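You operate a simulated robot arm through the tools that you are given. There is no shell and no other tool. Be economical: measure what you need, move in short steps, check, and stop when the job is done.

The job below is to be done with a simulated two-armed robot. You get a single attempt, and the scene is never put back.

JOB
Stow the 24 mm and 19 mm sockets, then lock the roller chest.
Fine: they stand on its top; each goes on the seat of its size in the second drawer, which ends shut. Set down upright: what you pick out.

The check looks at the end state, three seconds after you hand in, the way a careful person would. Anything else that was tipped, shoved, dropped, spilled or broken makes it a failure.

ROBOT AND FRAMES
Two 7-joint arms with fingered hands on one trunk, on a base that drives. Base frame: it is fixed to the floor where the robot stands at the start and does not move with it; the origin is under the middle of the robot, x ahead of it, y to its left, z up; the surface under the hand at the start is at about z = 1.158. Units: m, rad, N and s.
The left shoulder is at the start at [0.036, 0.163, 1.088], the right one opposite. Places, roughly: roller chest [0.9, -0.1, 0.6]; roller chest brake knob [0.6, -0.4, 0.8]; roller chest lock [0.7, 0, 0.8]; second roller drawer [0.9, -0.1, 1]; yellow wrench dial [1, -0.1, 1.2]. Payload 4 kg a hand.
The tool frame of a hand sits at the grasp point between the pads (the TCP): z along the fingers, y along the line on which they close. The tips reach 0.036 m beyond it. The gripper opens to 0.124 m. The gripper's body begins 0.042 m behind the TCP. The gripper is a hand of 4 fingers: y runs from the thumb to the fingers, the wrist lies at [-0.015, -0.099, -0.189] in the tool frame, and closing takes about 1.5 s.
Orientation is that of the tool frame in the base frame, as a unit quaternion [x, y, z, w]. With the fingers straight down and the wrist toward the robot, the tool's x, y and z point along [0, 1, 0], [1, 0, 0] and [0, 0, -1] of the base frame.

CONTROLS
- The arms move only by the tool nudge_tool. It takes "left_plan", "right_plan" or both (then of equal length, played together; a hand with none holds still); each is text: rows parted by semicolons, each of 7 numbers parted by spaces: the shift along the tool's x, y, z in m, then the turn, a rotation vector about the tool's x, y, z in rad, then the opening, from 0 (shut) to 1 (fully open). In form: x y z ax ay az hand; .... A call has 1 to 20 rows; each row is the pose to reach, as a shift and turn from the pose commanded when the call began, along the tool's axes at that moment. A row lasts 0.2 s, in which the tool goes at most 0.05 m and 0.15 rad; a call with a longer step from one row to the next is refused whole, and so is a gripper value outside its range. Where a pose cannot be reached the arm comes as near as it can. A force on the tool above 90 N (or 10 N above the force at the start of the call, whichever is more), or a blocked arm, ends the call early, and 0.2 s more pass. Each finger travels about 0.045 m/s and halts on what it meets, pressing with about 25 N; the grip force reading is that of the motor and also rises with nothing between the fingers. The clock runs only during rows and for 0.2 s after the last one: add rows that repeat a pose to give the fingers time. It gives the time, the measured TCP pose, the force on the tool (base axes), the opening and the grip force at its end, in the units of the frame above (readings bear some noise), with the torque about the TCP (base axes, N m) and any sound that the robot's microphone picked up, and new pictures: "show" is both (left out), scene, wrist or none (wrist: the cameras of the hands that moved).
- Cameras (640 x 400 px; columns grow to the right, rows downward): "scene" is now at [0.143, -0.0083, 1.3321]; the picture's right is [-0.07, -1.00, 0.01], its down [-0.40, 0.02, -0.91] and it looks along [0.91, -0.07, -0.41] (base axes); focal length 214 px, centre (320, 200). "left" rides on the left gripper at [-0.075, -0.086, -0.123] in its tool frame; the picture's right is [-0.70, -0.34, 0.63], its down [0.64, -0.68, 0.35] and it looks along [0.32, 0.65, 0.69] (tool axes); focal length 275 px, centre (320, 200). "right" rides on the right gripper at [0.075, -0.086, -0.123] in its tool frame; the picture's right is [-0.70, 0.34, -0.63], its down [-0.64, -0.68, 0.35] and it looks along [-0.32, 0.65, 0.69] (tool axes); focal length 275 px, centre (320, 200). There is no depth. A picture from a camera that has moved, and an enlarged one, comes with that camera's place and axes in the base frame and with its lens.
- raise_lower(by): slides the trunk up (or, below 0, down) by that many m; the arms and the scene camera ride with it, the base frame stays. It gives what a move gives, with no picture.
- base_move(legs): drives the robot by 1 to 6 legs, each [ahead, left, turn to the left] in m, m and rad, along the robot's own axes; the way and the turn of a leg run together, so that a leg with both is an arc; at most 1.5 m and 3.142 rad a leg. The arms and the cameras ride along, it lands a little off, and it stops where it bumps. It gives what a move gives, and a new picture of the scene camera.
- preshape(shape, hand): the hand has 4 fingers and takes this shape, open, in about a second: jaw (thumb against the fingers, like two jaws); tri (thumb and two fingers); tip (a fingertip pinch); poke (one finger out to press); point (the index stretched); flat (the hand flat); cup (the hand cupped); fist (a fist). The gripper value then closes the fingers along that shape, each until it touches; the sizes above hold for jaw. It gives what a move gives, with no picture.
- turn_head(pan, tilt): turns the head with the scene camera to pan (to the left, within 1.501 rad either way) and tilt (down, from -0.506 to 1.204), counted from straight ahead of the robot. It gives what a move gives, and a new picture of the scene camera.
- close_up(camera, box): a new picture of the part [left, top, right, bottom] of that camera's present view, enlarged. No time passes.
- sign_off(): hands the job in; it is judged then, once.

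Go step by step. Nothing tells you exact positions but the pictures and the camera data: compare them with the known pose of the tool, close in by small moves and look again before you grip or let go. The budget is 120 turns and 260 pictures, counting those below and the enlarged ones. Unless the task says otherwise, let go and move clear before handing in, and close with one line.

The tools are called after "Request:" by a JSON object that holds its "method" and its "body". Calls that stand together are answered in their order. nudge_tool: Moves the arms, as the interface text tells. Its arguments: {"type":"object","properties":{"left_plan":{"type":"string"},"right_plan":{"type":"string"},"show":{"type":"string","enum":["both","scene","wrist","none"]}},"required":[]} The other tools are called the same way: raise_lower (by) slides the trunk up or down; preshape (shape, hand) gives the hand a shape; base_move (legs) drives the base; turn_head (pan, tilt) turns the head that bears the scene camera; close_up (camera, box) takes an enlarged picture of a part of a camera's view; sign_off () hands the job in.

At the start:

```text
time_s: 0.0
left_tcp_pos: [0.6957, 0.2917, 1.3769]
left_ee_rot: [0.707, 0.707, -0.001, -0.001]
left_wrist_force: [-0.1, -1.3, 0.0]
left_moment: [-0.03, -0.02, 0.02]
left_gripper_width: 0.1239
left_finger_force: 0.1
left_shape: jaw
right_tcp_pos: [0.7791, -0.2605, 1.3829]
right_ee_rot: [0.707, 0.707, 0.0, 0.0]
right_wrist_force: [0.0, 0.2, 0.4]
right_moment: [0.0, -0.04, -0.01]
right_gripper_width: 0.1234
right_finger_force: 0.1
right_shape: jaw
trunk travel left (down, up): [-0.25, 0.228]
robot x, y, heading: [-0.0028, -0.0024, 0.001]
head pan, tilt: [-0.073, 0.291]
```

scene: 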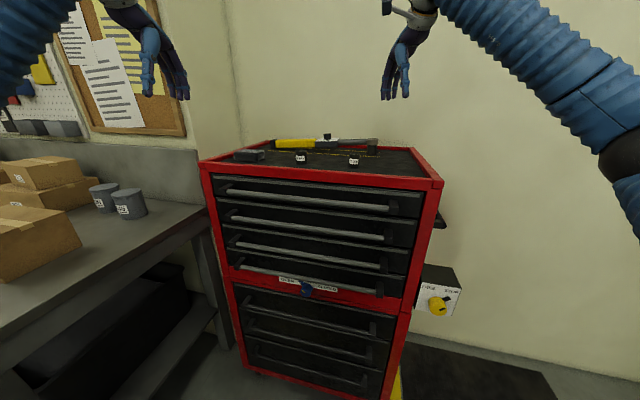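
right: 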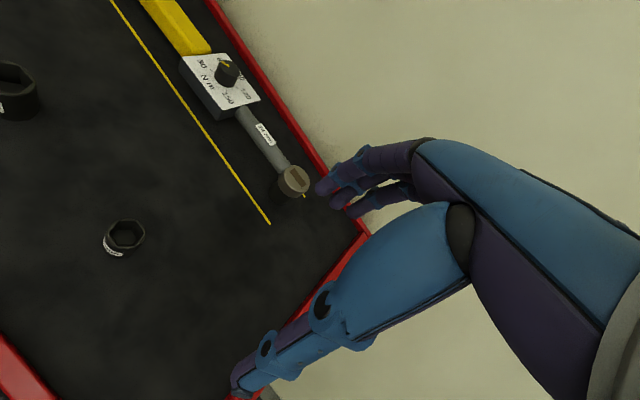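
left: 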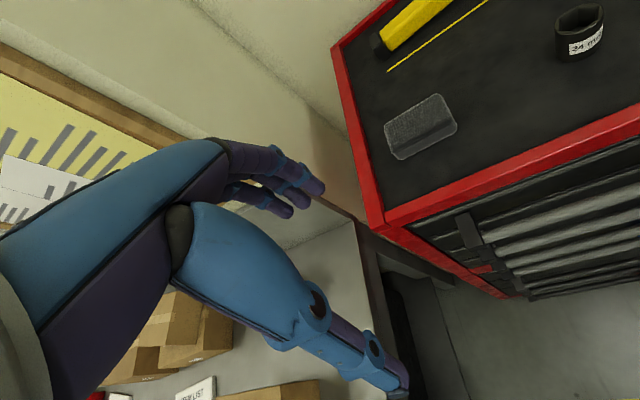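

I see the chest with two sockets, a torque wrench and a block on top, and a brake box at the right. I'll look closer at the labels and the front first.

Request:
{"method": "close_up", "body": {"camera": "scene", "box": [200, 120, 460, 280]}}

Request:
{"method": "close_up", "body": {"camera": "scene", "box": [260, 240, 480, 380]}}

Request:
{"method": "close_up", "body": {"camera": "right", "box": [0, 0, 320, 280]}}

```text
2.46 times, centred on (330, 200) of scene
camera zoom: at [0.143, -0.0083, 1.3321], right [-0.07, -1.0, 0.01], down [-0.4, 0.02, -0.91], along [0.91, -0.07, -0.41], focal length 528 px, centre (295, 200)
```

zoom: 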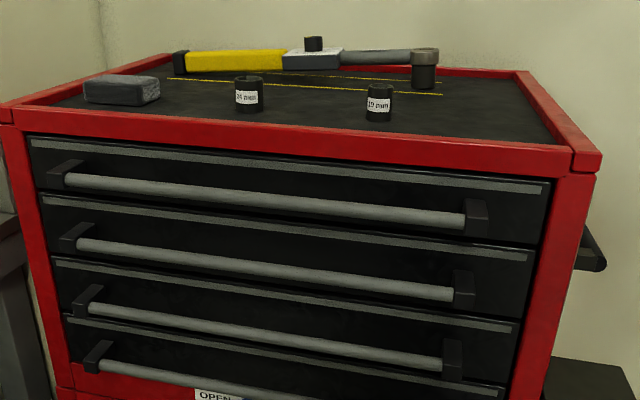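

```text
2.86 times, centred on (370, 310) of scene
camera zoom: at [0.143, -0.0083, 1.3321], right [-0.07, -1.0, 0.01], down [-0.4, 0.02, -0.91], along [0.91, -0.07, -0.41], focal length 613 px, centre (177, -114)
```

zoom: 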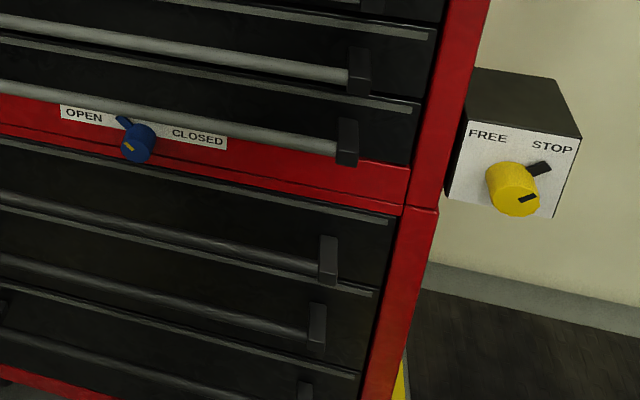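

```text
1.43 times, centred on (160, 140) of right
camera zoom: at [0.694, -0.1843, 1.5057], right [0.34, -0.7, 0.63], down [-0.68, -0.64, -0.35], along [0.65, -0.32, -0.69], focal length 393 px, centre (549, 286)
```

zoom: 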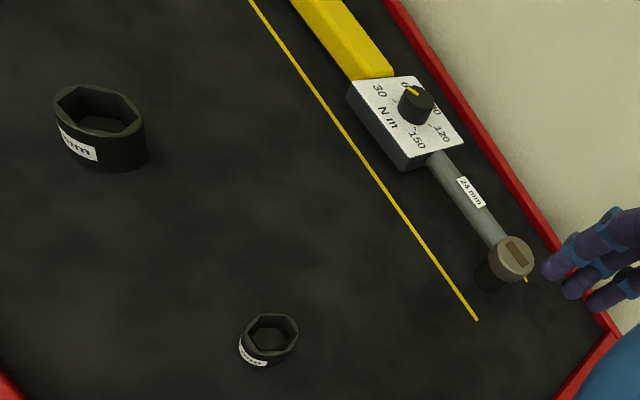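

Lock points to OPEN, and the brake seems to be at STOP. I'll check socket labels.

Request:
{"method": "close_up", "body": {"camera": "left", "box": [520, 0, 640, 75]}}

Request:
{"method": "close_up", "body": {"camera": "scene", "box": [280, 130, 380, 190]}}

Request:
{"method": "turn_head", "body": {"pan": -0.1, "tilt": 0.7}}

```text
5.33 times, centred on (580, 38) of left
camera zoom: at [0.6104, 0.2185, 1.4999], right [-0.34, -0.7, -0.63], down [-0.68, 0.64, -0.35], along [0.65, 0.32, -0.69], focal length 1468 px, centre (-1067, 1067)
```

zoom: 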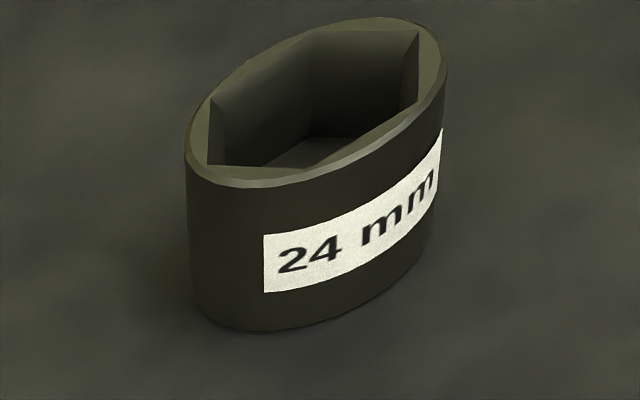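

```text
6.40 times, centred on (330, 160) of scene
camera zoom: at [0.143, -0.0083, 1.3321], right [-0.07, -1.0, 0.01], down [-0.4, 0.02, -0.91], along [0.91, -0.07, -0.41], focal length 1373 px, centre (256, 456)
```

zoom: 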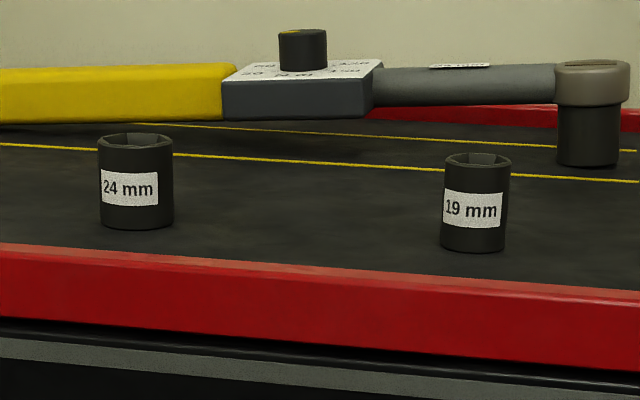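

```text
time_s: 0.9
left_tcp_pos: [0.6968, 0.2931, 1.3773]
left_ee_rot: [0.708, 0.707, -0.001, 0.0]
left_wrist_force: [-0.1, 0.1, 0.2]
left_moment: [-0.01, 0.01, 0.01]
left_gripper_width: 0.1236
left_finger_force: 0.0
left_shape: jaw
right_tcp_pos: [0.7788, -0.259, 1.3841]
right_ee_rot: [0.707, 0.707, 0.0, 0.0]
right_wrist_force: [-0.5, -0.5, -1.2]
right_moment: [-0.03, 0.02, 0.01]
right_gripper_width: 0.1237
right_finger_force: 0.0
right_shape: jaw
trunk travel left (down, up): [-0.25, 0.228]
robot x, y, heading: [0.0018, -0.0025, 0.003]
head pan, tilt: [-0.099, 0.7]
camera scene: at [0.1299, -0.0098, 1.2966], right [-0.1, -1.0, 0.01], down [-0.73, 0.06, -0.68], along [0.68, -0.08, -0.73], focal length 214 px, centre (320, 200)
```

scene: 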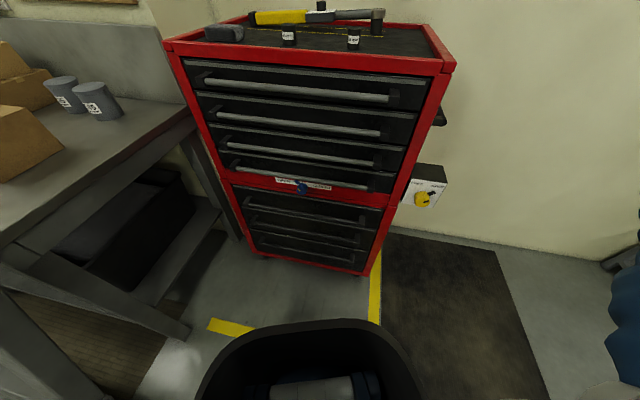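

Sockets stand at about [0.82, 0, 1.16] (24) and [0.765, -0.158, 1.16] (19); the chest is yawed about -0.32 rad. I'll drive to face its front squarely.

Request:
{"method": "base_move", "body": {"legs": [[0, 0, -0.324], [-0.097, 0.21, 0]]}}

Request:
{"method": "turn_head", "body": {"pan": 0.0, "tilt": 0.55}}

```text
time_s: 3.6
left_tcp_pos: [0.7253, 0.2848, 1.3768]
left_ee_rot: [0.812, 0.584, 0.0, 0.001]
left_wrist_force: [0.5, -0.7, 0.6]
left_moment: [-0.07, 0.0, 0.0]
left_gripper_width: 0.1238
left_finger_force: 0.1
left_shape: jaw
right_tcp_pos: [0.6287, -0.2663, 1.3833]
right_ee_rot: [0.812, 0.584, -0.001, 0.001]
right_wrist_force: [0.3, 0.6, 0.3]
right_moment: [-0.04, -0.03, 0.02]
right_gripper_width: 0.1239
right_finger_force: 0.0
right_shape: jaw
trunk travel left (down, up): [-0.25, 0.228]
robot x, y, heading: [-0.0281, 0.23, -0.32]
head pan, tilt: [-0.099, 0.7]
camera scene: at [0.093, 0.1787, 1.2966], right [-0.41, -0.91, 0.01], down [-0.67, 0.29, -0.68], along [0.61, -0.29, -0.73], focal length 214 px, centre (320, 200)
```

scene: 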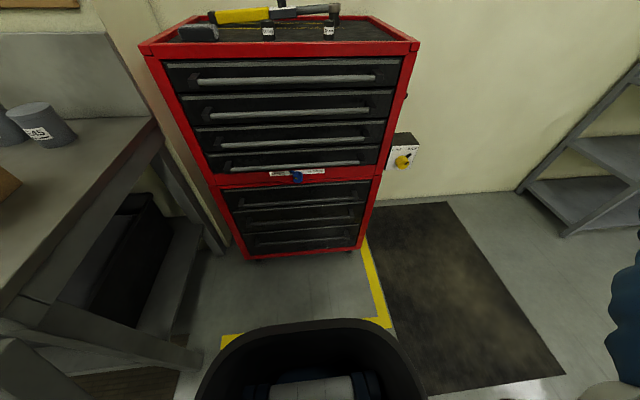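

```text
time_s: 4.3
left_tcp_pos: [0.7261, 0.2823, 1.3774]
left_ee_rot: [0.812, 0.583, -0.001, -0.002]
left_wrist_force: [-0.3, 0.0, 0.0]
left_moment: [-0.01, -0.02, -0.01]
left_gripper_width: 0.1238
left_finger_force: 0.0
left_shape: jaw
right_tcp_pos: [0.629, -0.2675, 1.3841]
right_ee_rot: [0.812, 0.583, -0.001, 0.0]
right_wrist_force: [0.8, 0.5, 0.2]
right_moment: [0.0, -0.03, 0.0]
right_gripper_width: 0.1235
right_finger_force: 0.1
right_shape: jaw
trunk travel left (down, up): [-0.25, 0.228]
robot x, y, heading: [-0.0258, 0.2254, -0.325]
head pan, tilt: [0.0, 0.55]
camera scene: at [0.1022, 0.1831, 1.3089], right [-0.32, -0.95, 0.0], down [-0.59, 0.2, -0.78], along [0.74, -0.25, -0.63], focal length 214 px, centre (320, 200)
```

scene: 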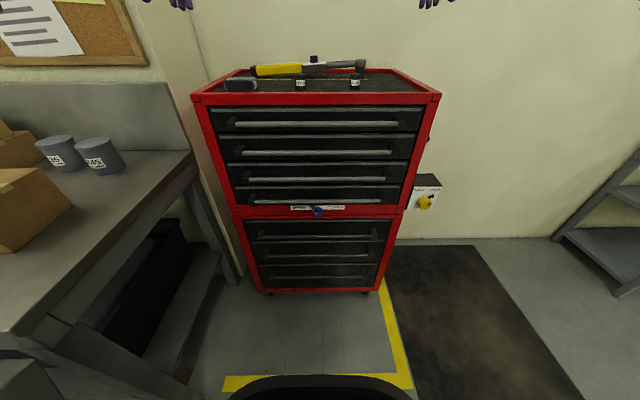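

The chest is now square ahead. Handle of drawer 2 is at about 0.71 m ahead, z≈1.02. I'll bring the right hand in front of it, pitched 45°.

Request:
{"method": "nudge_tool", "body": {"right_plan": "0.02 -0.04 0 -0.1 0 0 0.8; 0.04 -0.08 0 -0.2 0 0 0.6; 0.06 -0.12 0 -0.32 0 0 0.5; 0.08 -0.16 0.0 -0.44 0 0 0.45; 0.1 -0.2 0.0 -0.56 0 0 0.45; 0.12 -0.22 0.04 -0.68 0 0 0.45; 0.14 -0.22 0.08 -0.785 0 0 0.45; 0.14 -0.22 0.12 -0.785 0 0 0.45; 0.14 -0.22 0.16 -0.785 0 0 0.45; 0.14 -0.22 0.20 -0.785 0 0 0.45; 0.14 -0.22 0.24 -0.785 0 0 0.45; 0.14 -0.22 0.28 -0.785 0 0 0.45; 0.14 -0.22 0.30 -0.785 0 0 0.45"}}

Request:
{"method": "close_up", "body": {"camera": "scene", "box": [190, 60, 450, 222]}}

```text
time_s: 7.1
left_tcp_pos: [0.7261, 0.2824, 1.3762]
left_ee_rot: [0.812, 0.584, -0.001, 0.0]
left_wrist_force: [-0.7, 0.6, 0.2]
left_moment: [0.01, 0.0, -0.01]
left_gripper_width: 0.1234
left_finger_force: 0.1
left_shape: jaw
right_tcp_pos: [0.5007, -0.0645, 1.0915]
right_ee_rot: [0.75, 0.54, 0.223, 0.309]
right_wrist_force: [-0.4, 0.2, -0.1]
right_moment: [0.0, -0.03, -0.01]
right_gripper_width: 0.0557
right_finger_force: 0.1
right_shape: jaw
right hand out of reach, approached as far as the arm can: row 10, 11, 12, 13
trunk travel left (down, up): [-0.25, 0.228]
robot x, y, heading: [-0.0313, 0.2314, -0.327]
head pan, tilt: [0.0, 0.55]
camera scene: at [0.1023, 0.1832, 1.3089], right [-0.32, -0.95, 0.0], down [-0.59, 0.2, -0.78], along [0.74, -0.25, -0.63], focal length 214 px, centre (320, 200)
camera right: at [0.3856, 0.0547, 1.1172], right [-0.42, -0.59, 0.69], down [-0.43, -0.54, -0.73], along [0.8, -0.6, -0.03], focal length 275 px, centre (320, 200)
```

scene: 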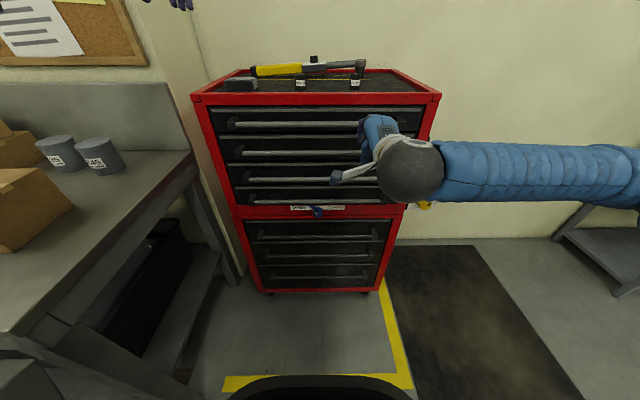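
right: 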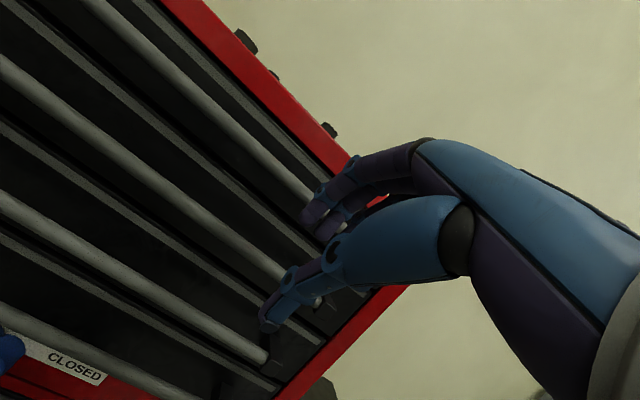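

```text
2.46 times, centred on (320, 141) of scene
camera zoom: at [0.1023, 0.1832, 1.3089], right [-0.32, -0.95, 0.0], down [-0.59, 0.2, -0.78], along [0.74, -0.25, -0.63], focal length 528 px, centre (320, 345)
```

zoom: 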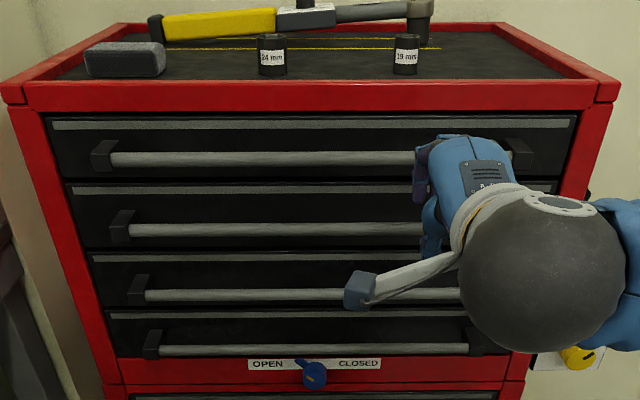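

The hand is close to its reach limit low down; lowering the trunk will help.

Request:
{"method": "raise_lower", "body": {"by": -0.08}}

Request:
{"method": "nudge_tool", "body": {"right_plan": "0 0 -0.025 0 0 0 0.45; 0 0.02 -0.05 0 0 0 0.45; 0 0.05 -0.05 0 0 0 0.45; 0 0.07 -0.04 0 0 0 0.45"}}

```text
time_s: 8.3
left_tcp_pos: [0.7242, 0.2834, 1.2989]
left_ee_rot: [0.812, 0.584, 0.001, 0.001]
left_wrist_force: [-1.0, 0.5, -0.1]
left_moment: [0.04, 0.0, -0.01]
left_gripper_width: 0.1236
left_finger_force: 0.1
left_shape: jaw
right_tcp_pos: [0.5186, -0.0674, 0.9692]
right_ee_rot: [0.76, 0.547, 0.205, 0.284]
right_wrist_force: [0.6, -0.2, 0.6]
right_moment: [-0.02, -0.02, -0.01]
right_gripper_width: 0.0562
right_finger_force: 0.0
right_shape: jaw
trunk travel left (down, up): [-0.17, 0.308]
robot x, y, heading: [-0.0256, 0.2229, -0.32]
head pan, tilt: [0.0, 0.55]
```

```text
time_s: 9.3
left_tcp_pos: [0.7266, 0.2827, 1.2964]
left_ee_rot: [0.812, 0.583, -0.001, 0.0]
left_wrist_force: [1.1, 0.6, 0.7]
left_moment: [-0.02, -0.02, 0.0]
left_gripper_width: 0.1235
left_finger_force: 0.0
left_shape: jaw
right_tcp_pos: [0.5423, -0.0774, 1.0435]
right_ee_rot: [0.761, 0.546, 0.204, 0.284]
right_wrist_force: [-0.5, 0.2, -0.9]
right_moment: [0.01, 0.0, 0.04]
right_gripper_width: 0.0561
right_finger_force: 0.1
right_shape: jaw
right hand out of reach, approached as far as the arm can: row 1, 2
trunk travel left (down, up): [-0.17, 0.308]
robot x, y, heading: [-0.0287, 0.2254, -0.326]
head pan, tilt: [0.0, 0.55]
camera scene: at [0.1421, 0.1698, 1.2106], right [-0.32, -0.95, 0.0], down [-0.66, 0.22, -0.71], along [0.68, -0.23, -0.7], focal length 214 px, centre (320, 200)
camera right: at [0.4294, 0.042, 1.0805], right [-0.37, -0.61, 0.7], down [-0.48, -0.52, -0.71], along [0.79, -0.6, -0.1], focal length 275 px, centre (320, 200)
```

scene: 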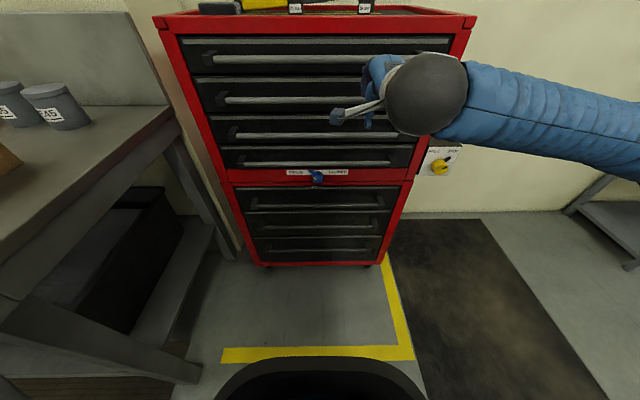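
right: 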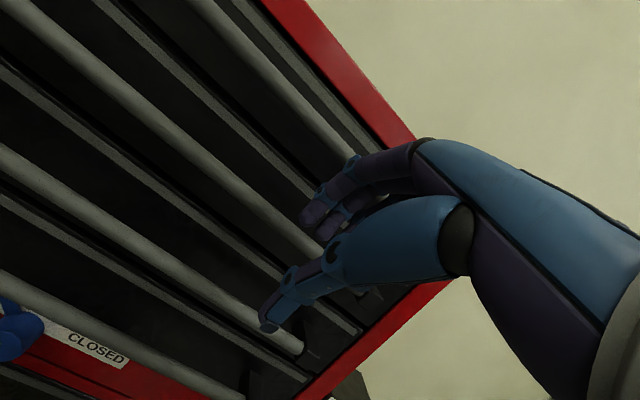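

Bar 2 is estimated at 0.70 m ahead, z≈1.025. I shift above it and then slide in along the finger direction.

Request:
{"method": "nudge_tool", "body": {"right_plan": "0 0.018 0 0 0 0 0.35; 0 0.036 0 0 0 0 0.33; 0 0.036 0.01 0 0 0 0.33; 0 0.036 0.02 0 0 0 0.33", "show": "none"}}

Request:
{"method": "close_up", "body": {"camera": "right", "box": [160, 100, 480, 400]}}

Request:
{"method": "close_up", "body": {"camera": "scene", "box": [260, 20, 480, 160]}}

```text
time_s: 10.3
left_tcp_pos: [0.7256, 0.2824, 1.2964]
left_ee_rot: [0.812, 0.584, 0.0, 0.0]
left_wrist_force: [-0.3, -0.2, -0.3]
left_moment: [0.0, 0.0, 0.01]
left_gripper_width: 0.1236
left_finger_force: 0.0
left_shape: jaw
right_tcp_pos: [0.5827, -0.0889, 1.0525]
right_ee_rot: [0.761, 0.547, 0.203, 0.283]
right_wrist_force: [-3.2, 1.8, -0.7]
right_moment: [0.0, -0.09, 0.01]
right_gripper_width: 0.0404
right_finger_force: 0.0
right_shape: jaw
trunk travel left (down, up): [-0.17, 0.308]
robot x, y, heading: [-0.0283, 0.2299, -0.325]
head pan, tilt: [0.0, 0.55]
```

```text
1.33 times, centred on (320, 250) of right
camera zoom: at [0.4683, 0.0287, 1.0896], right [-0.37, -0.61, 0.7], down [-0.48, -0.52, -0.71], along [0.79, -0.6, -0.1], focal length 367 px, centre (320, 133)
```

zoom: 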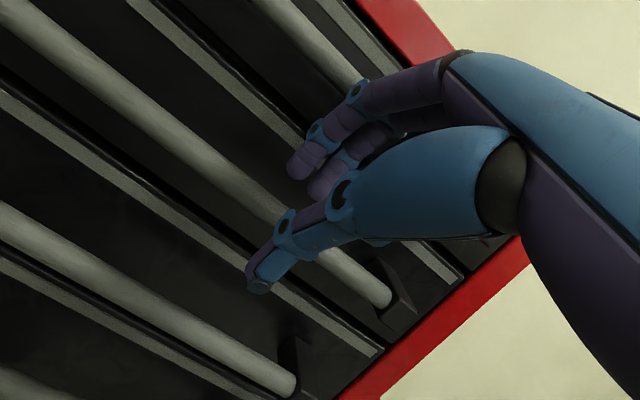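

```text
2.86 times, centred on (370, 90) of scene
camera zoom: at [0.1416, 0.17, 1.2107], right [-0.32, -0.95, 0.0], down [-0.66, 0.22, -0.71], along [0.68, -0.23, -0.7], focal length 613 px, centre (177, 514)
```

zoom: 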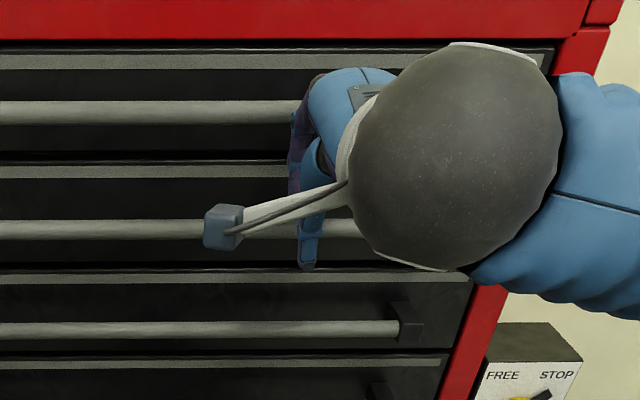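

Bar 2 lies between thumb and fingers, with slight contact. I'll advance a bit and close.

Request:
{"method": "nudge_tool", "body": {"right_plan": "0 0 0.01 0 0 0 0.33; 0 0 0.02 0 0 0 0.33; 0 0 0.02 0 0 0 0.1; 0 0 0.02 0 0 0 0; 0 0 0.02 0 0 0 0; 0 0 0.02 0 0 0 0; 0 0 0.02 0 0 0 0", "show": "wrist"}}

```text
time_s: 11.9
left_tcp_pos: [0.7254, 0.283, 1.296]
left_ee_rot: [0.812, 0.584, 0.0, 0.001]
left_wrist_force: [-0.9, 0.1, -1.0]
left_moment: [0.04, 0.01, 0.04]
left_gripper_width: 0.1236
left_finger_force: 0.0
left_shape: jaw
right_tcp_pos: [0.5952, -0.0928, 1.0373]
right_ee_rot: [0.761, 0.547, 0.204, 0.284]
right_wrist_force: [-0.4, 0.5, 2.3]
right_moment: [0.0, -0.05, 0.01]
right_gripper_width: 0.0026
right_finger_force: 24.8
right_shape: jaw
trunk travel left (down, up): [-0.17, 0.308]
robot x, y, heading: [-0.0253, 0.2261, -0.326]
head pan, tilt: [0.0, 0.55]
camera right: at [0.4809, 0.0247, 1.074], right [-0.37, -0.61, 0.7], down [-0.48, -0.52, -0.71], along [0.79, -0.6, -0.1], focal length 275 px, centre (320, 200)
```

right: 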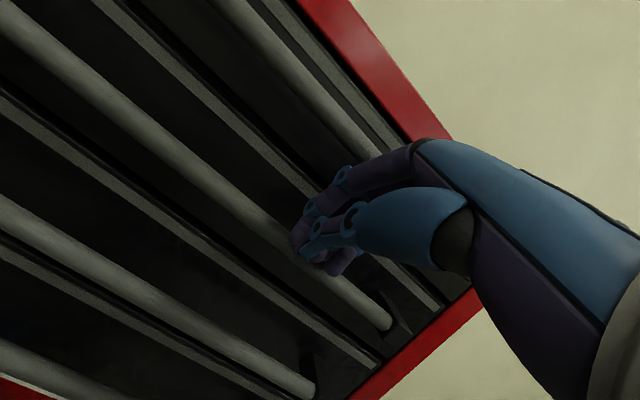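

The fingers closed just short of the bar. I back off, open, and go deeper.

Request:
{"method": "nudge_tool", "body": {"right_plan": "0 0 -0.02 0 0 0 0.2; 0 0.006 -0.025 0 0 0 0.36; 0 0.006 -0.025 0 0 0 0.36; 0 0.006 -0.01 0 0 0 0.36; 0 0.006 0.01 0 0 0 0.36; 0 0.006 0.02 0 0 0 0.36; 0 0.006 0.028 0 0 0 0.36", "show": "wrist"}}

```text
time_s: 13.1
left_tcp_pos: [0.719, 0.2819, 1.2978]
left_ee_rot: [0.813, 0.583, 0.0, -0.001]
left_wrist_force: [0.8, -0.3, 0.0]
left_moment: [0.03, 0.05, -0.01]
left_gripper_width: 0.1236
left_finger_force: 0.0
left_shape: jaw
right_tcp_pos: [0.587, -0.087, 1.0526]
right_ee_rot: [0.754, 0.549, 0.214, 0.291]
right_wrist_force: [-63.5, 16.5, 14.7]
right_moment: [-1.11, -3.62, -0.83]
right_gripper_width: 0.0404
right_finger_force: 0.0
right_shape: jaw
trunk travel left (down, up): [-0.17, 0.308]
robot x, y, heading: [-0.034, 0.2301, -0.331]
head pan, tilt: [0.0, 0.55]
stopped in row 5 (right hand): the force on the tool passed its limit at 103 N (the readings are from after the stop); the commanded pose is now the measured one
camera right: at [0.4714, 0.0289, 1.0857], right [-0.38, -0.61, 0.69], down [-0.46, -0.53, -0.72], along [0.8, -0.59, -0.08], focal length 275 px, centre (320, 200)
```

right: 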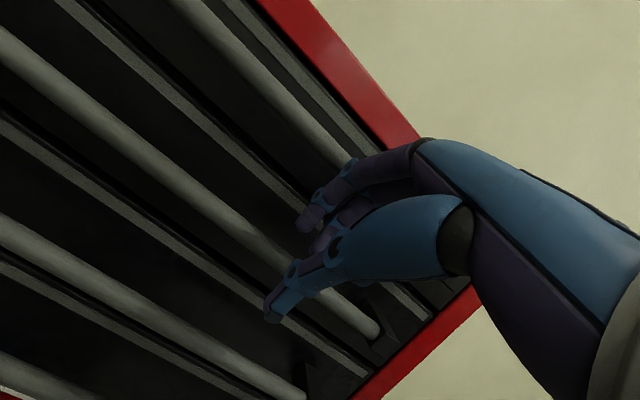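

Fingers hit the drawer face above the bar; a flatter approach fits better. I back off and pitch more horizontal.

Request:
{"method": "nudge_tool", "body": {"right_plan": "0 -0.017 -0.014 0 0 0 0.36; 0 -0.04 -0.03 -0.13 0 0 0.4; 0 -0.04 -0.03 -0.27 0 0 0.4; 0 -0.04 -0.03 -0.4 0 0 0.4; 0 -0.04 -0.03 -0.4 0 0 0.4"}}

Request:
{"method": "close_up", "body": {"camera": "right", "box": [240, 150, 480, 380]}}

```text
time_s: 14.5
left_tcp_pos: [0.7216, 0.2851, 1.2984]
left_ee_rot: [0.812, 0.584, 0.0, 0.0]
left_wrist_force: [-0.2, -0.8, 0.5]
left_moment: [0.02, -0.05, 0.0]
left_gripper_width: 0.1235
left_finger_force: 0.0
left_shape: jaw
right_tcp_pos: [0.5442, -0.0586, 0.9349]
right_ee_rot: [0.732, 0.519, 0.263, 0.355]
right_wrist_force: [1.1, 0.8, -0.1]
right_moment: [-0.01, 0.01, -0.01]
right_gripper_width: 0.0496
right_finger_force: 0.0
right_shape: jaw
right hand out of reach, approached as far as the arm can: row 3, 4, 5
trunk travel left (down, up): [-0.17, 0.308]
robot x, y, heading: [-0.0286, 0.2294, -0.322]
head pan, tilt: [0.0, 0.55]
stopped in row 5 (right hand): the arm was blocked; the commanded pose is now the measured one
camera scene: at [0.1381, 0.172, 1.2116], right [-0.32, -0.95, 0.0], down [-0.66, 0.22, -0.72], along [0.68, -0.23, -0.7], focal length 214 px, centre (320, 200)
camera right: at [0.4265, 0.0614, 0.9418], right [-0.51, -0.57, 0.64], down [-0.34, -0.55, -0.76], along [0.79, -0.61, 0.09], focal length 275 px, centre (320, 200)
```

scene: 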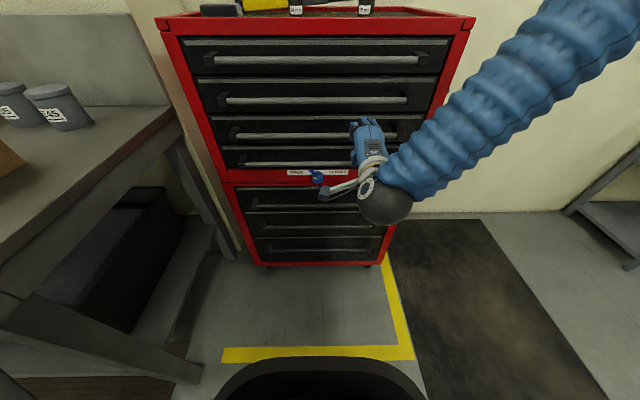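
right: 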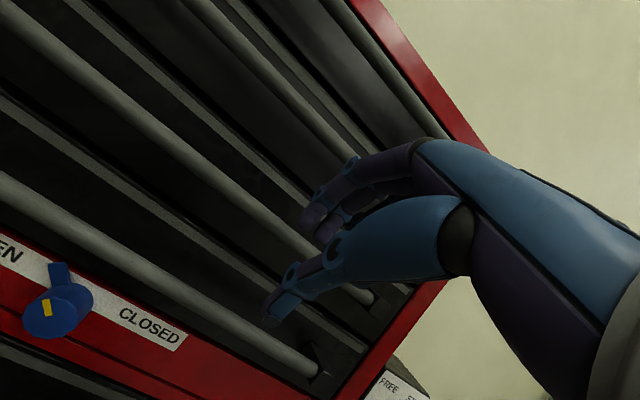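

```text
1.74 times, centred on (360, 265) of right
camera zoom: at [0.4265, 0.0614, 0.9418], right [-0.51, -0.57, 0.64], down [-0.34, -0.55, -0.76], along [0.79, -0.61, 0.09], focal length 479 px, centre (250, 87)
```

zoom: 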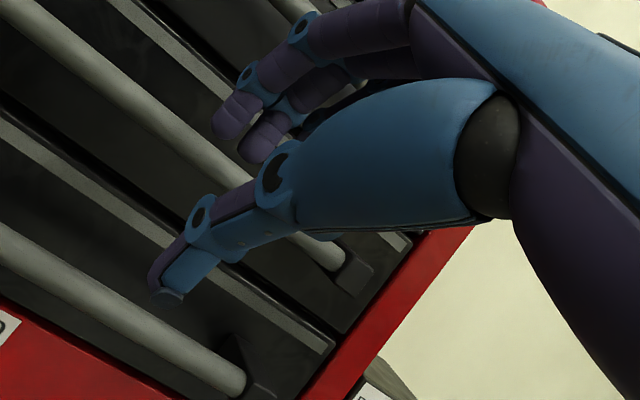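

The wrist is too close to the robot for this pitch. I back the base off 0.15 m.

Request:
{"method": "base_move", "body": {"legs": [[-0.15, 0, 0]]}}

```text
time_s: 15.8
left_tcp_pos: [0.5822, 0.3308, 1.2978]
left_ee_rot: [0.812, 0.583, 0.0, 0.0]
left_wrist_force: [0.3, 0.0, -0.1]
left_moment: [0.01, -0.04, -0.02]
left_gripper_width: 0.1239
left_finger_force: 0.1
left_shape: jaw
right_tcp_pos: [0.404, -0.011, 0.9337]
right_ee_rot: [0.732, 0.518, 0.262, 0.355]
right_wrist_force: [-0.7, 0.4, 0.8]
right_moment: [0.0, -0.01, -0.03]
right_gripper_width: 0.0496
right_finger_force: 0.0
right_shape: jaw
trunk travel left (down, up): [-0.17, 0.308]
robot x, y, heading: [-0.1739, 0.2793, -0.328]
head pan, tilt: [0.0, 0.55]
camera scene: at [-0.0016, 0.2187, 1.211], right [-0.32, -0.95, 0.0], down [-0.66, 0.22, -0.71], along [0.68, -0.23, -0.7], focal length 214 px, centre (320, 200)
```

scene: 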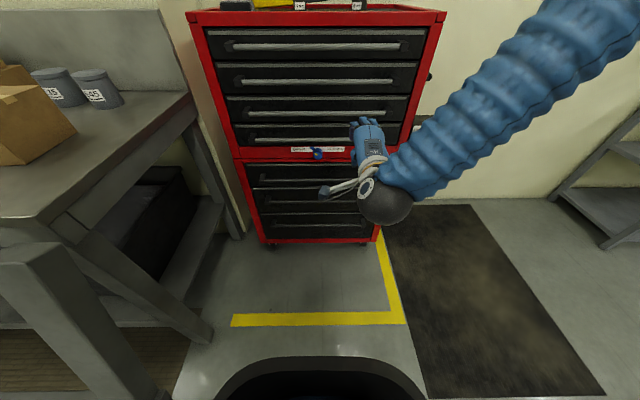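

Now raise and pitch the hand to the second bar's level, short of it.

Request:
{"method": "nudge_tool", "body": {"right_plan": "0 0.035 0.012 -0.06 0 0 0.4; 0 0.07 0.024 -0.12 0 0 0.4; 0 0.105 0.036 -0.2 0 0 0.4; 0 0.14 0.048 -0.3 0 0 0.4; 0 0.17 0.05 -0.35 0 0 0.4; 0 0.17 0.05 -0.35 0 0 0.4"}}

```text
time_s: 17.2
left_tcp_pos: [0.5825, 0.3315, 1.2958]
left_ee_rot: [0.812, 0.583, 0.0, 0.0]
left_wrist_force: [-0.3, 0.4, 0.2]
left_moment: [0.01, 0.02, 0.02]
left_gripper_width: 0.1238
left_finger_force: 0.1
left_shape: jaw
right_tcp_pos: [0.539, 0.003, 1.0631]
right_ee_rot: [0.676, 0.453, 0.337, 0.474]
right_wrist_force: [0.0, 0.3, 0.3]
right_moment: [0.01, -0.03, -0.03]
right_gripper_width: 0.0499
right_finger_force: 0.1
right_shape: jaw
right hand out of reach, approached as far as the arm can: row 1, 2, 3, 4, 5, 6
trunk travel left (down, up): [-0.17, 0.308]
robot x, y, heading: [-0.1722, 0.2743, -0.325]
head pan, tilt: [0.0, 0.55]
camera scene: at [0.0002, 0.2188, 1.2106], right [-0.32, -0.95, 0.0], down [-0.66, 0.22, -0.71], along [0.68, -0.23, -0.7], focal length 214 px, centre (320, 200)
camera right: at [0.4337, 0.1261, 1.0238], right [-0.71, -0.48, 0.51], down [-0.13, -0.62, -0.77], along [0.69, -0.62, 0.38], focal length 275 px, centre (320, 200)
```

scene: 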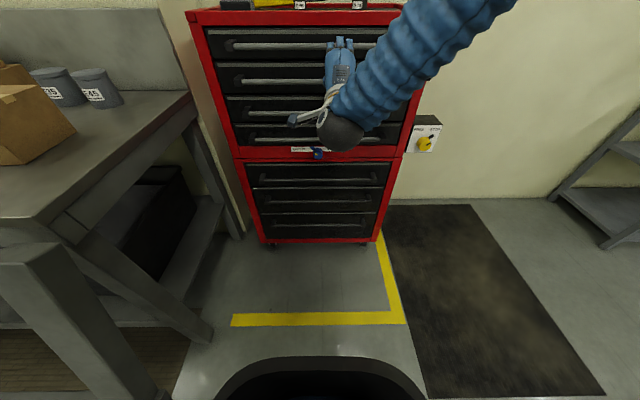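
right: 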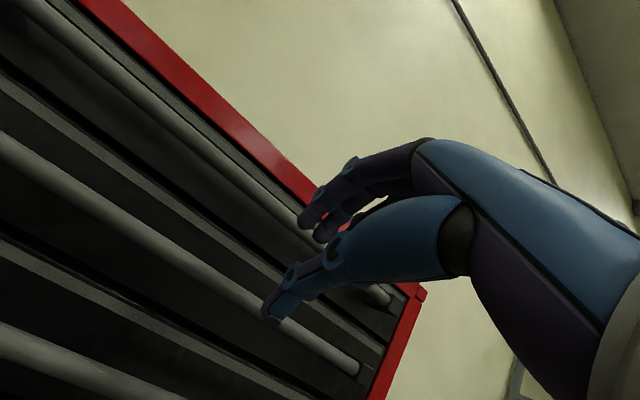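

Orientation is nearly flat now (1.24 rad). Bar 2 should be ~0.10 m ahead along the fingers and ~0.012 m below; I advance partly.

Request:
{"method": "nudge_tool", "body": {"right_plan": "0 -0.007 0.02 0 0 0 0.4; 0 -0.013 0.04 0 0 0 0.4; 0 -0.013 0.06 0 0 0 0.4; 0 -0.013 0.07 0 0 0 0.4"}}

```text
time_s: 18.2
left_tcp_pos: [0.5854, 0.3293, 1.2954]
left_ee_rot: [0.812, 0.584, -0.001, -0.001]
left_wrist_force: [0.1, 0.6, 0.2]
left_moment: [0.03, 0.01, 0.01]
left_gripper_width: 0.124
left_finger_force: 0.1
left_shape: jaw
right_tcp_pos: [0.5985, 0.0212, 1.0461]
right_ee_rot: [0.672, 0.456, 0.34, 0.474]
right_wrist_force: [0.2, -0.6, -0.9]
right_moment: [0.02, 0.0, 0.01]
right_gripper_width: 0.0496
right_finger_force: 0.0
right_shape: jaw
right hand out of reach, approached as far as the arm can: row 1, 2, 3, 4
trunk travel left (down, up): [-0.17, 0.308]
robot x, y, heading: [-0.1691, 0.28, -0.323]
head pan, tilt: [0.0, 0.55]
camera scene: at [0.0005, 0.218, 1.2105], right [-0.32, -0.95, 0.0], down [-0.66, 0.22, -0.71], along [0.68, -0.23, -0.7], focal length 214 px, centre (320, 200)
camera right: at [0.4905, 0.1436, 1.0044], right [-0.71, -0.49, 0.5], down [-0.12, -0.62, -0.77], along [0.69, -0.61, 0.39], focal length 275 px, centre (320, 200)
```

scene: 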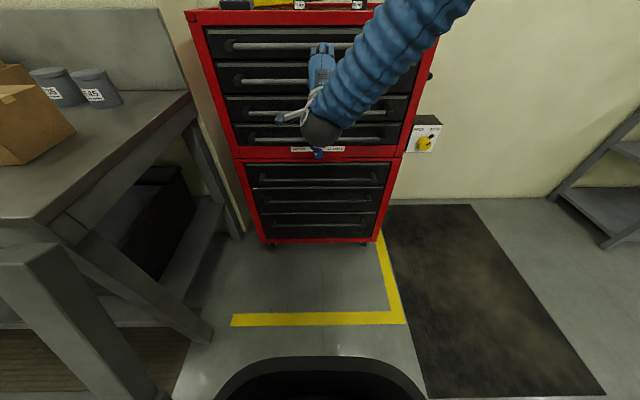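
right: 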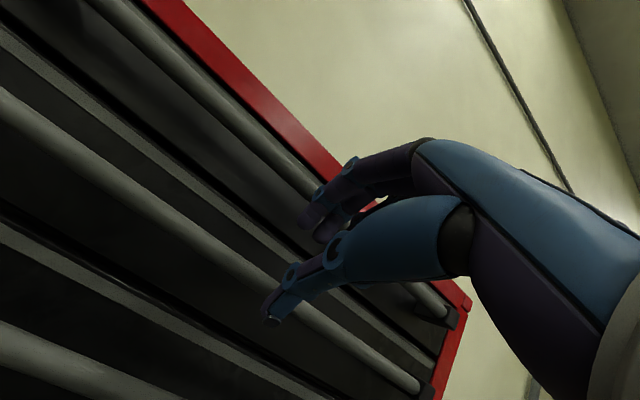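

Getting closer; still a bit high. Advance with a slight downward shift.

Request:
{"method": "nudge_tool", "body": {"right_plan": "0 -0.017 0.0 0 0 0 0.4; 0 -0.017 0.02 0 0 0 0.4; 0 -0.017 0.035 0 0 0 0.4; 0 -0.017 0.045 0 0 0 0.4"}}

Request:
{"method": "close_up", "body": {"camera": "scene", "box": [200, 0, 420, 140]}}

```text
time_s: 19.2
left_tcp_pos: [0.5841, 0.3296, 1.2962]
left_ee_rot: [0.812, 0.584, -0.001, -0.001]
left_wrist_force: [0.1, -0.1, -0.2]
left_moment: [0.01, -0.04, 0.01]
left_gripper_width: 0.1238
left_finger_force: 0.0
left_shape: jaw
right_tcp_pos: [0.63, 0.0372, 1.0271]
right_ee_rot: [0.67, 0.458, 0.342, 0.474]
right_wrist_force: [-0.9, 0.5, 0.3]
right_moment: [-0.01, -0.02, -0.02]
right_gripper_width: 0.0498
right_finger_force: 0.1
right_shape: jaw
right hand out of reach, approached as far as the arm can: row 1, 2, 3, 4
trunk travel left (down, up): [-0.17, 0.308]
robot x, y, heading: [-0.1722, 0.2766, -0.328]
head pan, tilt: [0.0, 0.55]
camera scene: at [0.0004, 0.2179, 1.2105], right [-0.32, -0.95, 0.0], down [-0.66, 0.22, -0.71], along [0.68, -0.23, -0.7], focal length 214 px, centre (320, 200)
camera right: at [0.5222, 0.1582, 0.9854], right [-0.71, -0.49, 0.5], down [-0.11, -0.63, -0.77], along [0.7, -0.6, 0.39], focal length 275 px, centre (320, 200)
```

scene: 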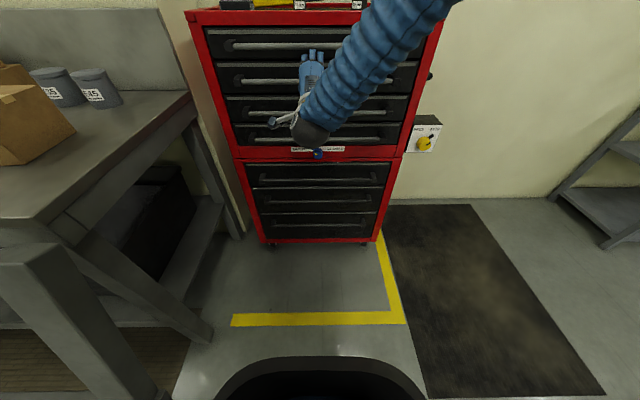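
right: 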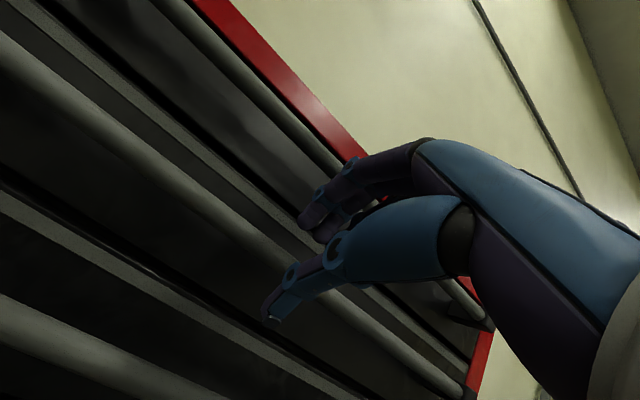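

```text
2.86 times, centred on (310, 70) of scene
camera zoom: at [0.0004, 0.2179, 1.2105], right [-0.32, -0.95, 0.0], down [-0.66, 0.22, -0.71], along [0.68, -0.23, -0.7], focal length 613 px, centre (349, 571)
```

zoom: 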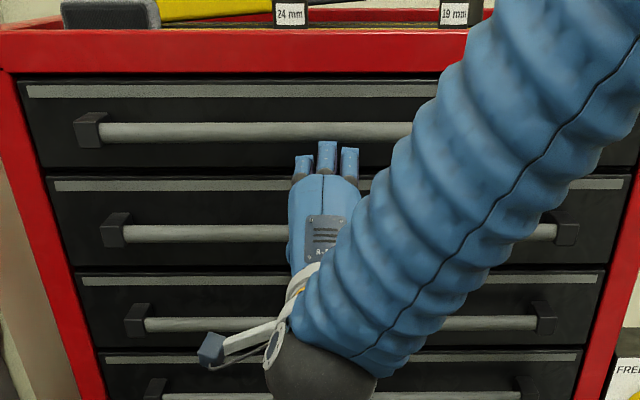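

The bar now lies mid-way between thumb and fingers; advance the last bit and close.

Request:
{"method": "nudge_tool", "body": {"right_plan": "0 -0.008 0.015 0 0 0 0.4; 0 -0.01 0.03 0 0 0 0.4; 0 -0.01 0.035 0 0 0 0.4; 0 -0.01 0.035 0 0 0 0.2; 0 -0.01 0.035 0 0 0 0.05; 0 -0.01 0.035 0 0 0 0; 0 -0.01 0.035 0 0 0 0; 0 -0.01 0.035 0 0 0 0"}}

```text
time_s: 21.0
left_tcp_pos: [0.5842, 0.3305, 1.2968]
left_ee_rot: [0.812, 0.583, 0.0, -0.001]
left_wrist_force: [0.1, 0.4, -0.7]
left_moment: [-0.05, -0.02, 0.04]
left_gripper_width: 0.1235
left_finger_force: 0.1
left_shape: jaw
right_tcp_pos: [0.6578, 0.0502, 1.0169]
right_ee_rot: [0.667, 0.459, 0.343, 0.475]
right_wrist_force: [1.6, -1.1, 1.1]
right_moment: [-0.16, -0.07, 0.01]
right_gripper_width: 0.0118
right_finger_force: 25.3
right_shape: jaw
right hand out of reach, approached as far as the arm can: row 1, 2, 3, 4, 5, 6, 7, 8
trunk travel left (down, up): [-0.17, 0.308]
robot x, y, heading: [-0.173, 0.2735, -0.325]
head pan, tilt: [0.0, 0.55]
camera scene: at [0.0002, 0.2182, 1.2106], right [-0.32, -0.95, 0.0], down [-0.66, 0.22, -0.71], along [0.68, -0.23, -0.7], focal length 214 px, centre (320, 200)
camera right: at [0.5493, 0.1701, 0.9741], right [-0.71, -0.49, 0.5], down [-0.11, -0.63, -0.77], along [0.7, -0.6, 0.39], focal length 275 px, centre (320, 200)
```

scene: 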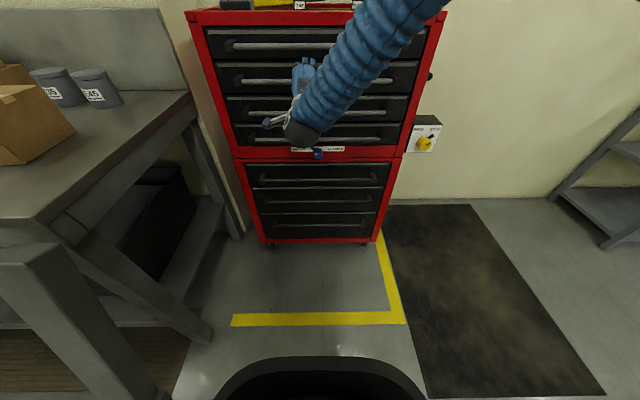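
right: 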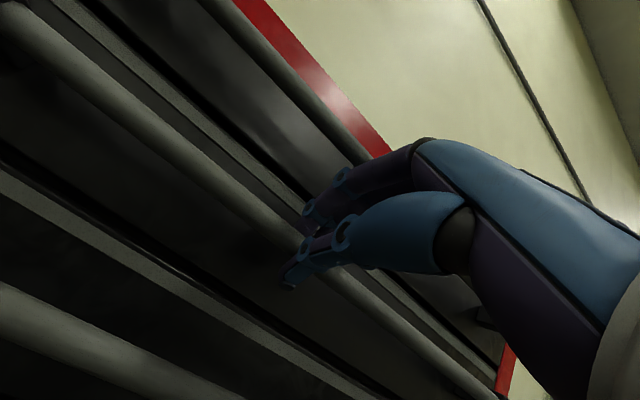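

The fingers hold the bar (12 mm). I pull the drawer by backing the base slowly.

Request:
{"method": "base_move", "body": {"legs": [[-0.1, 0, 0]]}}

```text
time_s: 22.2
left_tcp_pos: [0.4873, 0.3634, 1.2974]
left_ee_rot: [0.812, 0.584, 0.0, 0.0]
left_wrist_force: [-0.1, 0.4, 0.0]
left_moment: [-0.03, -0.01, 0.02]
left_gripper_width: 0.1236
left_finger_force: 0.0
left_shape: jaw
right_tcp_pos: [0.5614, 0.0818, 1.0171]
right_ee_rot: [0.667, 0.459, 0.343, 0.476]
right_wrist_force: [0.8, -6.6, -3.7]
right_moment: [-0.04, 0.1, -0.1]
right_gripper_width: 0.0111
right_finger_force: 25.0
right_shape: jaw
trunk travel left (down, up): [-0.17, 0.308]
robot x, y, heading: [-0.2637, 0.3099, -0.32]
head pan, tilt: [0.0, 0.55]
camera scene: at [-0.0969, 0.2506, 1.2108], right [-0.32, -0.95, 0.0], down [-0.66, 0.22, -0.71], along [0.68, -0.23, -0.7], focal length 214 px, centre (320, 200)
```

scene: 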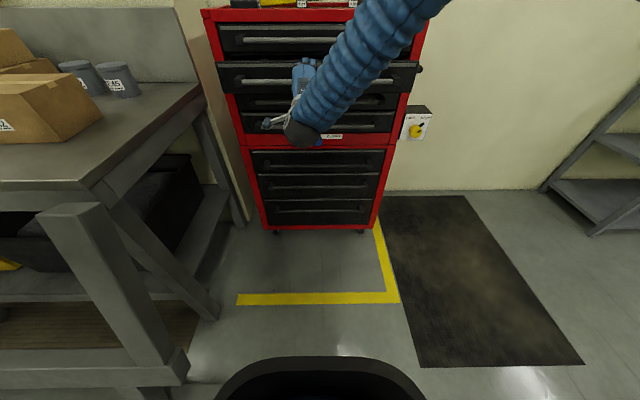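

The second drawer is coming out. Continue.

Request:
{"method": "base_move", "body": {"legs": [[-0.15, 0, 0]]}}

```text
time_s: 23.6
left_tcp_pos: [0.3437, 0.4111, 1.2988]
left_ee_rot: [0.811, 0.585, 0.001, 0.0]
left_wrist_force: [0.1, -0.3, -0.1]
left_moment: [-0.03, -0.03, -0.03]
left_gripper_width: 0.1239
left_finger_force: 0.0
left_shape: jaw
right_tcp_pos: [0.4201, 0.1301, 1.0158]
right_ee_rot: [0.667, 0.46, 0.344, 0.475]
right_wrist_force: [-4.9, -22.7, -3.4]
right_moment: [0.04, 0.01, -0.66]
right_gripper_width: 0.0104
right_finger_force: 25.1
right_shape: jaw
trunk travel left (down, up): [-0.17, 0.308]
robot x, y, heading: [-0.4076, 0.3565, -0.321]
head pan, tilt: [0.0, 0.55]
camera scene: at [-0.2392, 0.2974, 1.2108], right [-0.32, -0.95, 0.0], down [-0.66, 0.22, -0.71], along [0.68, -0.23, -0.7], focal length 214 px, centre (320, 200)
```

scene: 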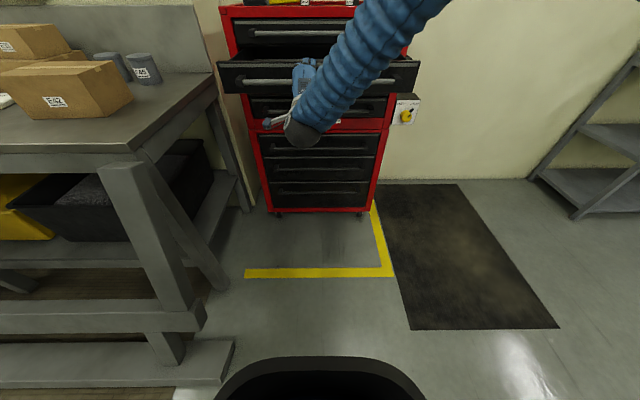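

Drawer is out 0.25 m; lateral force is growing, so I continue with a slight right correction.

Request:
{"method": "base_move", "body": {"legs": [[-0.08, -0.015, 0]]}}

Request:
{"method": "close_up", "body": {"camera": "scene", "box": [200, 0, 440, 150]}}

```text
time_s: 24.6
left_tcp_pos: [0.2654, 0.4267, 1.2971]
left_ee_rot: [0.811, 0.585, -0.001, 0.001]
left_wrist_force: [-0.8, -0.1, 0.4]
left_moment: [-0.01, -0.05, 0.02]
left_gripper_width: 0.1238
left_finger_force: 0.0
left_shape: jaw
right_tcp_pos: [0.3396, 0.1451, 1.0152]
right_ee_rot: [0.666, 0.462, 0.343, 0.474]
right_wrist_force: [10.3, 29.2, -6.2]
right_moment: [-0.13, 0.22, 0.96]
right_gripper_width: 0.01
right_finger_force: 25.0
right_shape: jaw
trunk travel left (down, up): [-0.17, 0.308]
robot x, y, heading: [-0.4891, 0.366, -0.323]
head pan, tilt: [0.0, 0.55]
camera scene: at [-0.3181, 0.3123, 1.2107], right [-0.32, -0.95, 0.0], down [-0.66, 0.22, -0.71], along [0.68, -0.23, -0.7], focal length 214 px, centre (320, 200)
```

scene: 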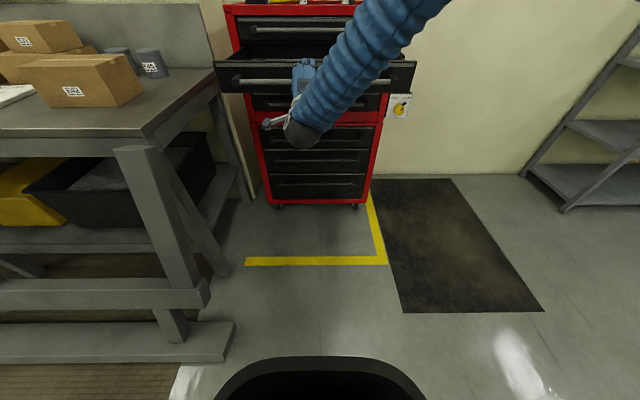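

```text
2.67 times, centred on (320, 75) of scene
camera zoom: at [-0.3181, 0.3123, 1.2107], right [-0.32, -0.95, 0.0], down [-0.66, 0.22, -0.71], along [0.68, -0.23, -0.7], focal length 572 px, centre (320, 533)
```

zoom: 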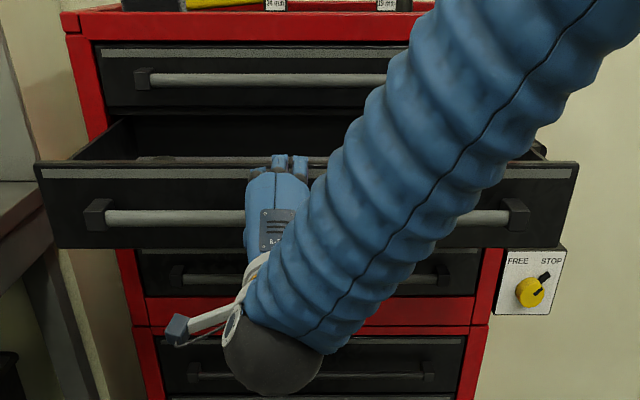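

Drawer is open 0.33 m. I release and withdraw the hand.

Request:
{"method": "nudge_tool", "body": {"right_plan": "0 0 0 0 0 0 0.2; 0 0 0 0 0 0 0.4; 0 0 0 0 0 0 0.4; 0 0 -0.03 0 0 0 0.4; 0 0 -0.07 0 0 0 0.4; 0 0 -0.1 0 0 0 0.4", "show": "scene"}}

Request:
{"method": "raise_lower", "body": {"by": 0.2}}

```text
time_s: 26.0
left_tcp_pos: [0.2642, 0.4248, 1.2971]
left_ee_rot: [0.811, 0.585, 0.0, 0.0]
left_wrist_force: [0.4, -0.6, -0.2]
left_moment: [0.01, -0.01, -0.03]
left_gripper_width: 0.124
left_finger_force: 0.1
left_shape: jaw
right_tcp_pos: [0.2488, 0.1741, 1.0465]
right_ee_rot: [0.667, 0.461, 0.344, 0.474]
right_wrist_force: [0.2, -0.6, 0.4]
right_moment: [0.07, -0.01, 0.0]
right_gripper_width: 0.0494
right_finger_force: 0.0
right_shape: jaw
trunk travel left (down, up): [-0.17, 0.308]
robot x, y, heading: [-0.4861, 0.3674, -0.32]
head pan, tilt: [0.0, 0.55]
camera scene: at [-0.3186, 0.3099, 1.2108], right [-0.32, -0.95, 0.0], down [-0.66, 0.22, -0.71], along [0.68, -0.23, -0.7], focal length 214 px, centre (320, 200)
```

scene: 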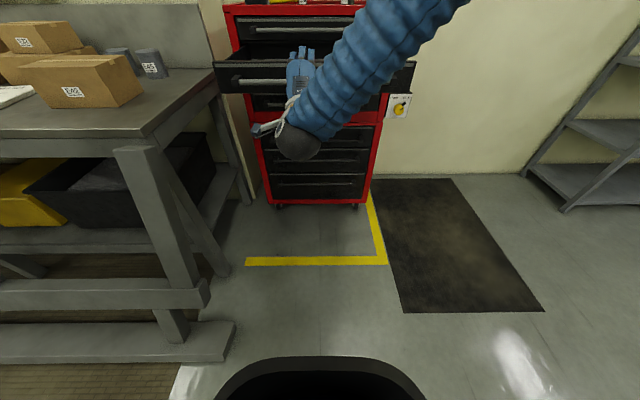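

```text
time_s: 28.2
left_tcp_pos: [0.2651, 0.4245, 1.4965]
left_ee_rot: [0.811, 0.585, -0.001, 0.0]
left_wrist_force: [0.7, 0.4, -0.7]
left_moment: [-0.01, 0.01, -0.02]
left_gripper_width: 0.124
left_finger_force: 0.0
left_shape: jaw
right_tcp_pos: [0.2493, 0.1755, 1.2461]
right_ee_rot: [0.667, 0.463, 0.343, 0.473]
right_wrist_force: [-0.7, -0.1, 0.3]
right_moment: [-0.02, 0.04, -0.01]
right_gripper_width: 0.0494
right_finger_force: 0.1
right_shape: jaw
trunk travel left (down, up): [-0.37, 0.108]
robot x, y, heading: [-0.4917, 0.3683, -0.324]
head pan, tilt: [0.0, 0.55]
```

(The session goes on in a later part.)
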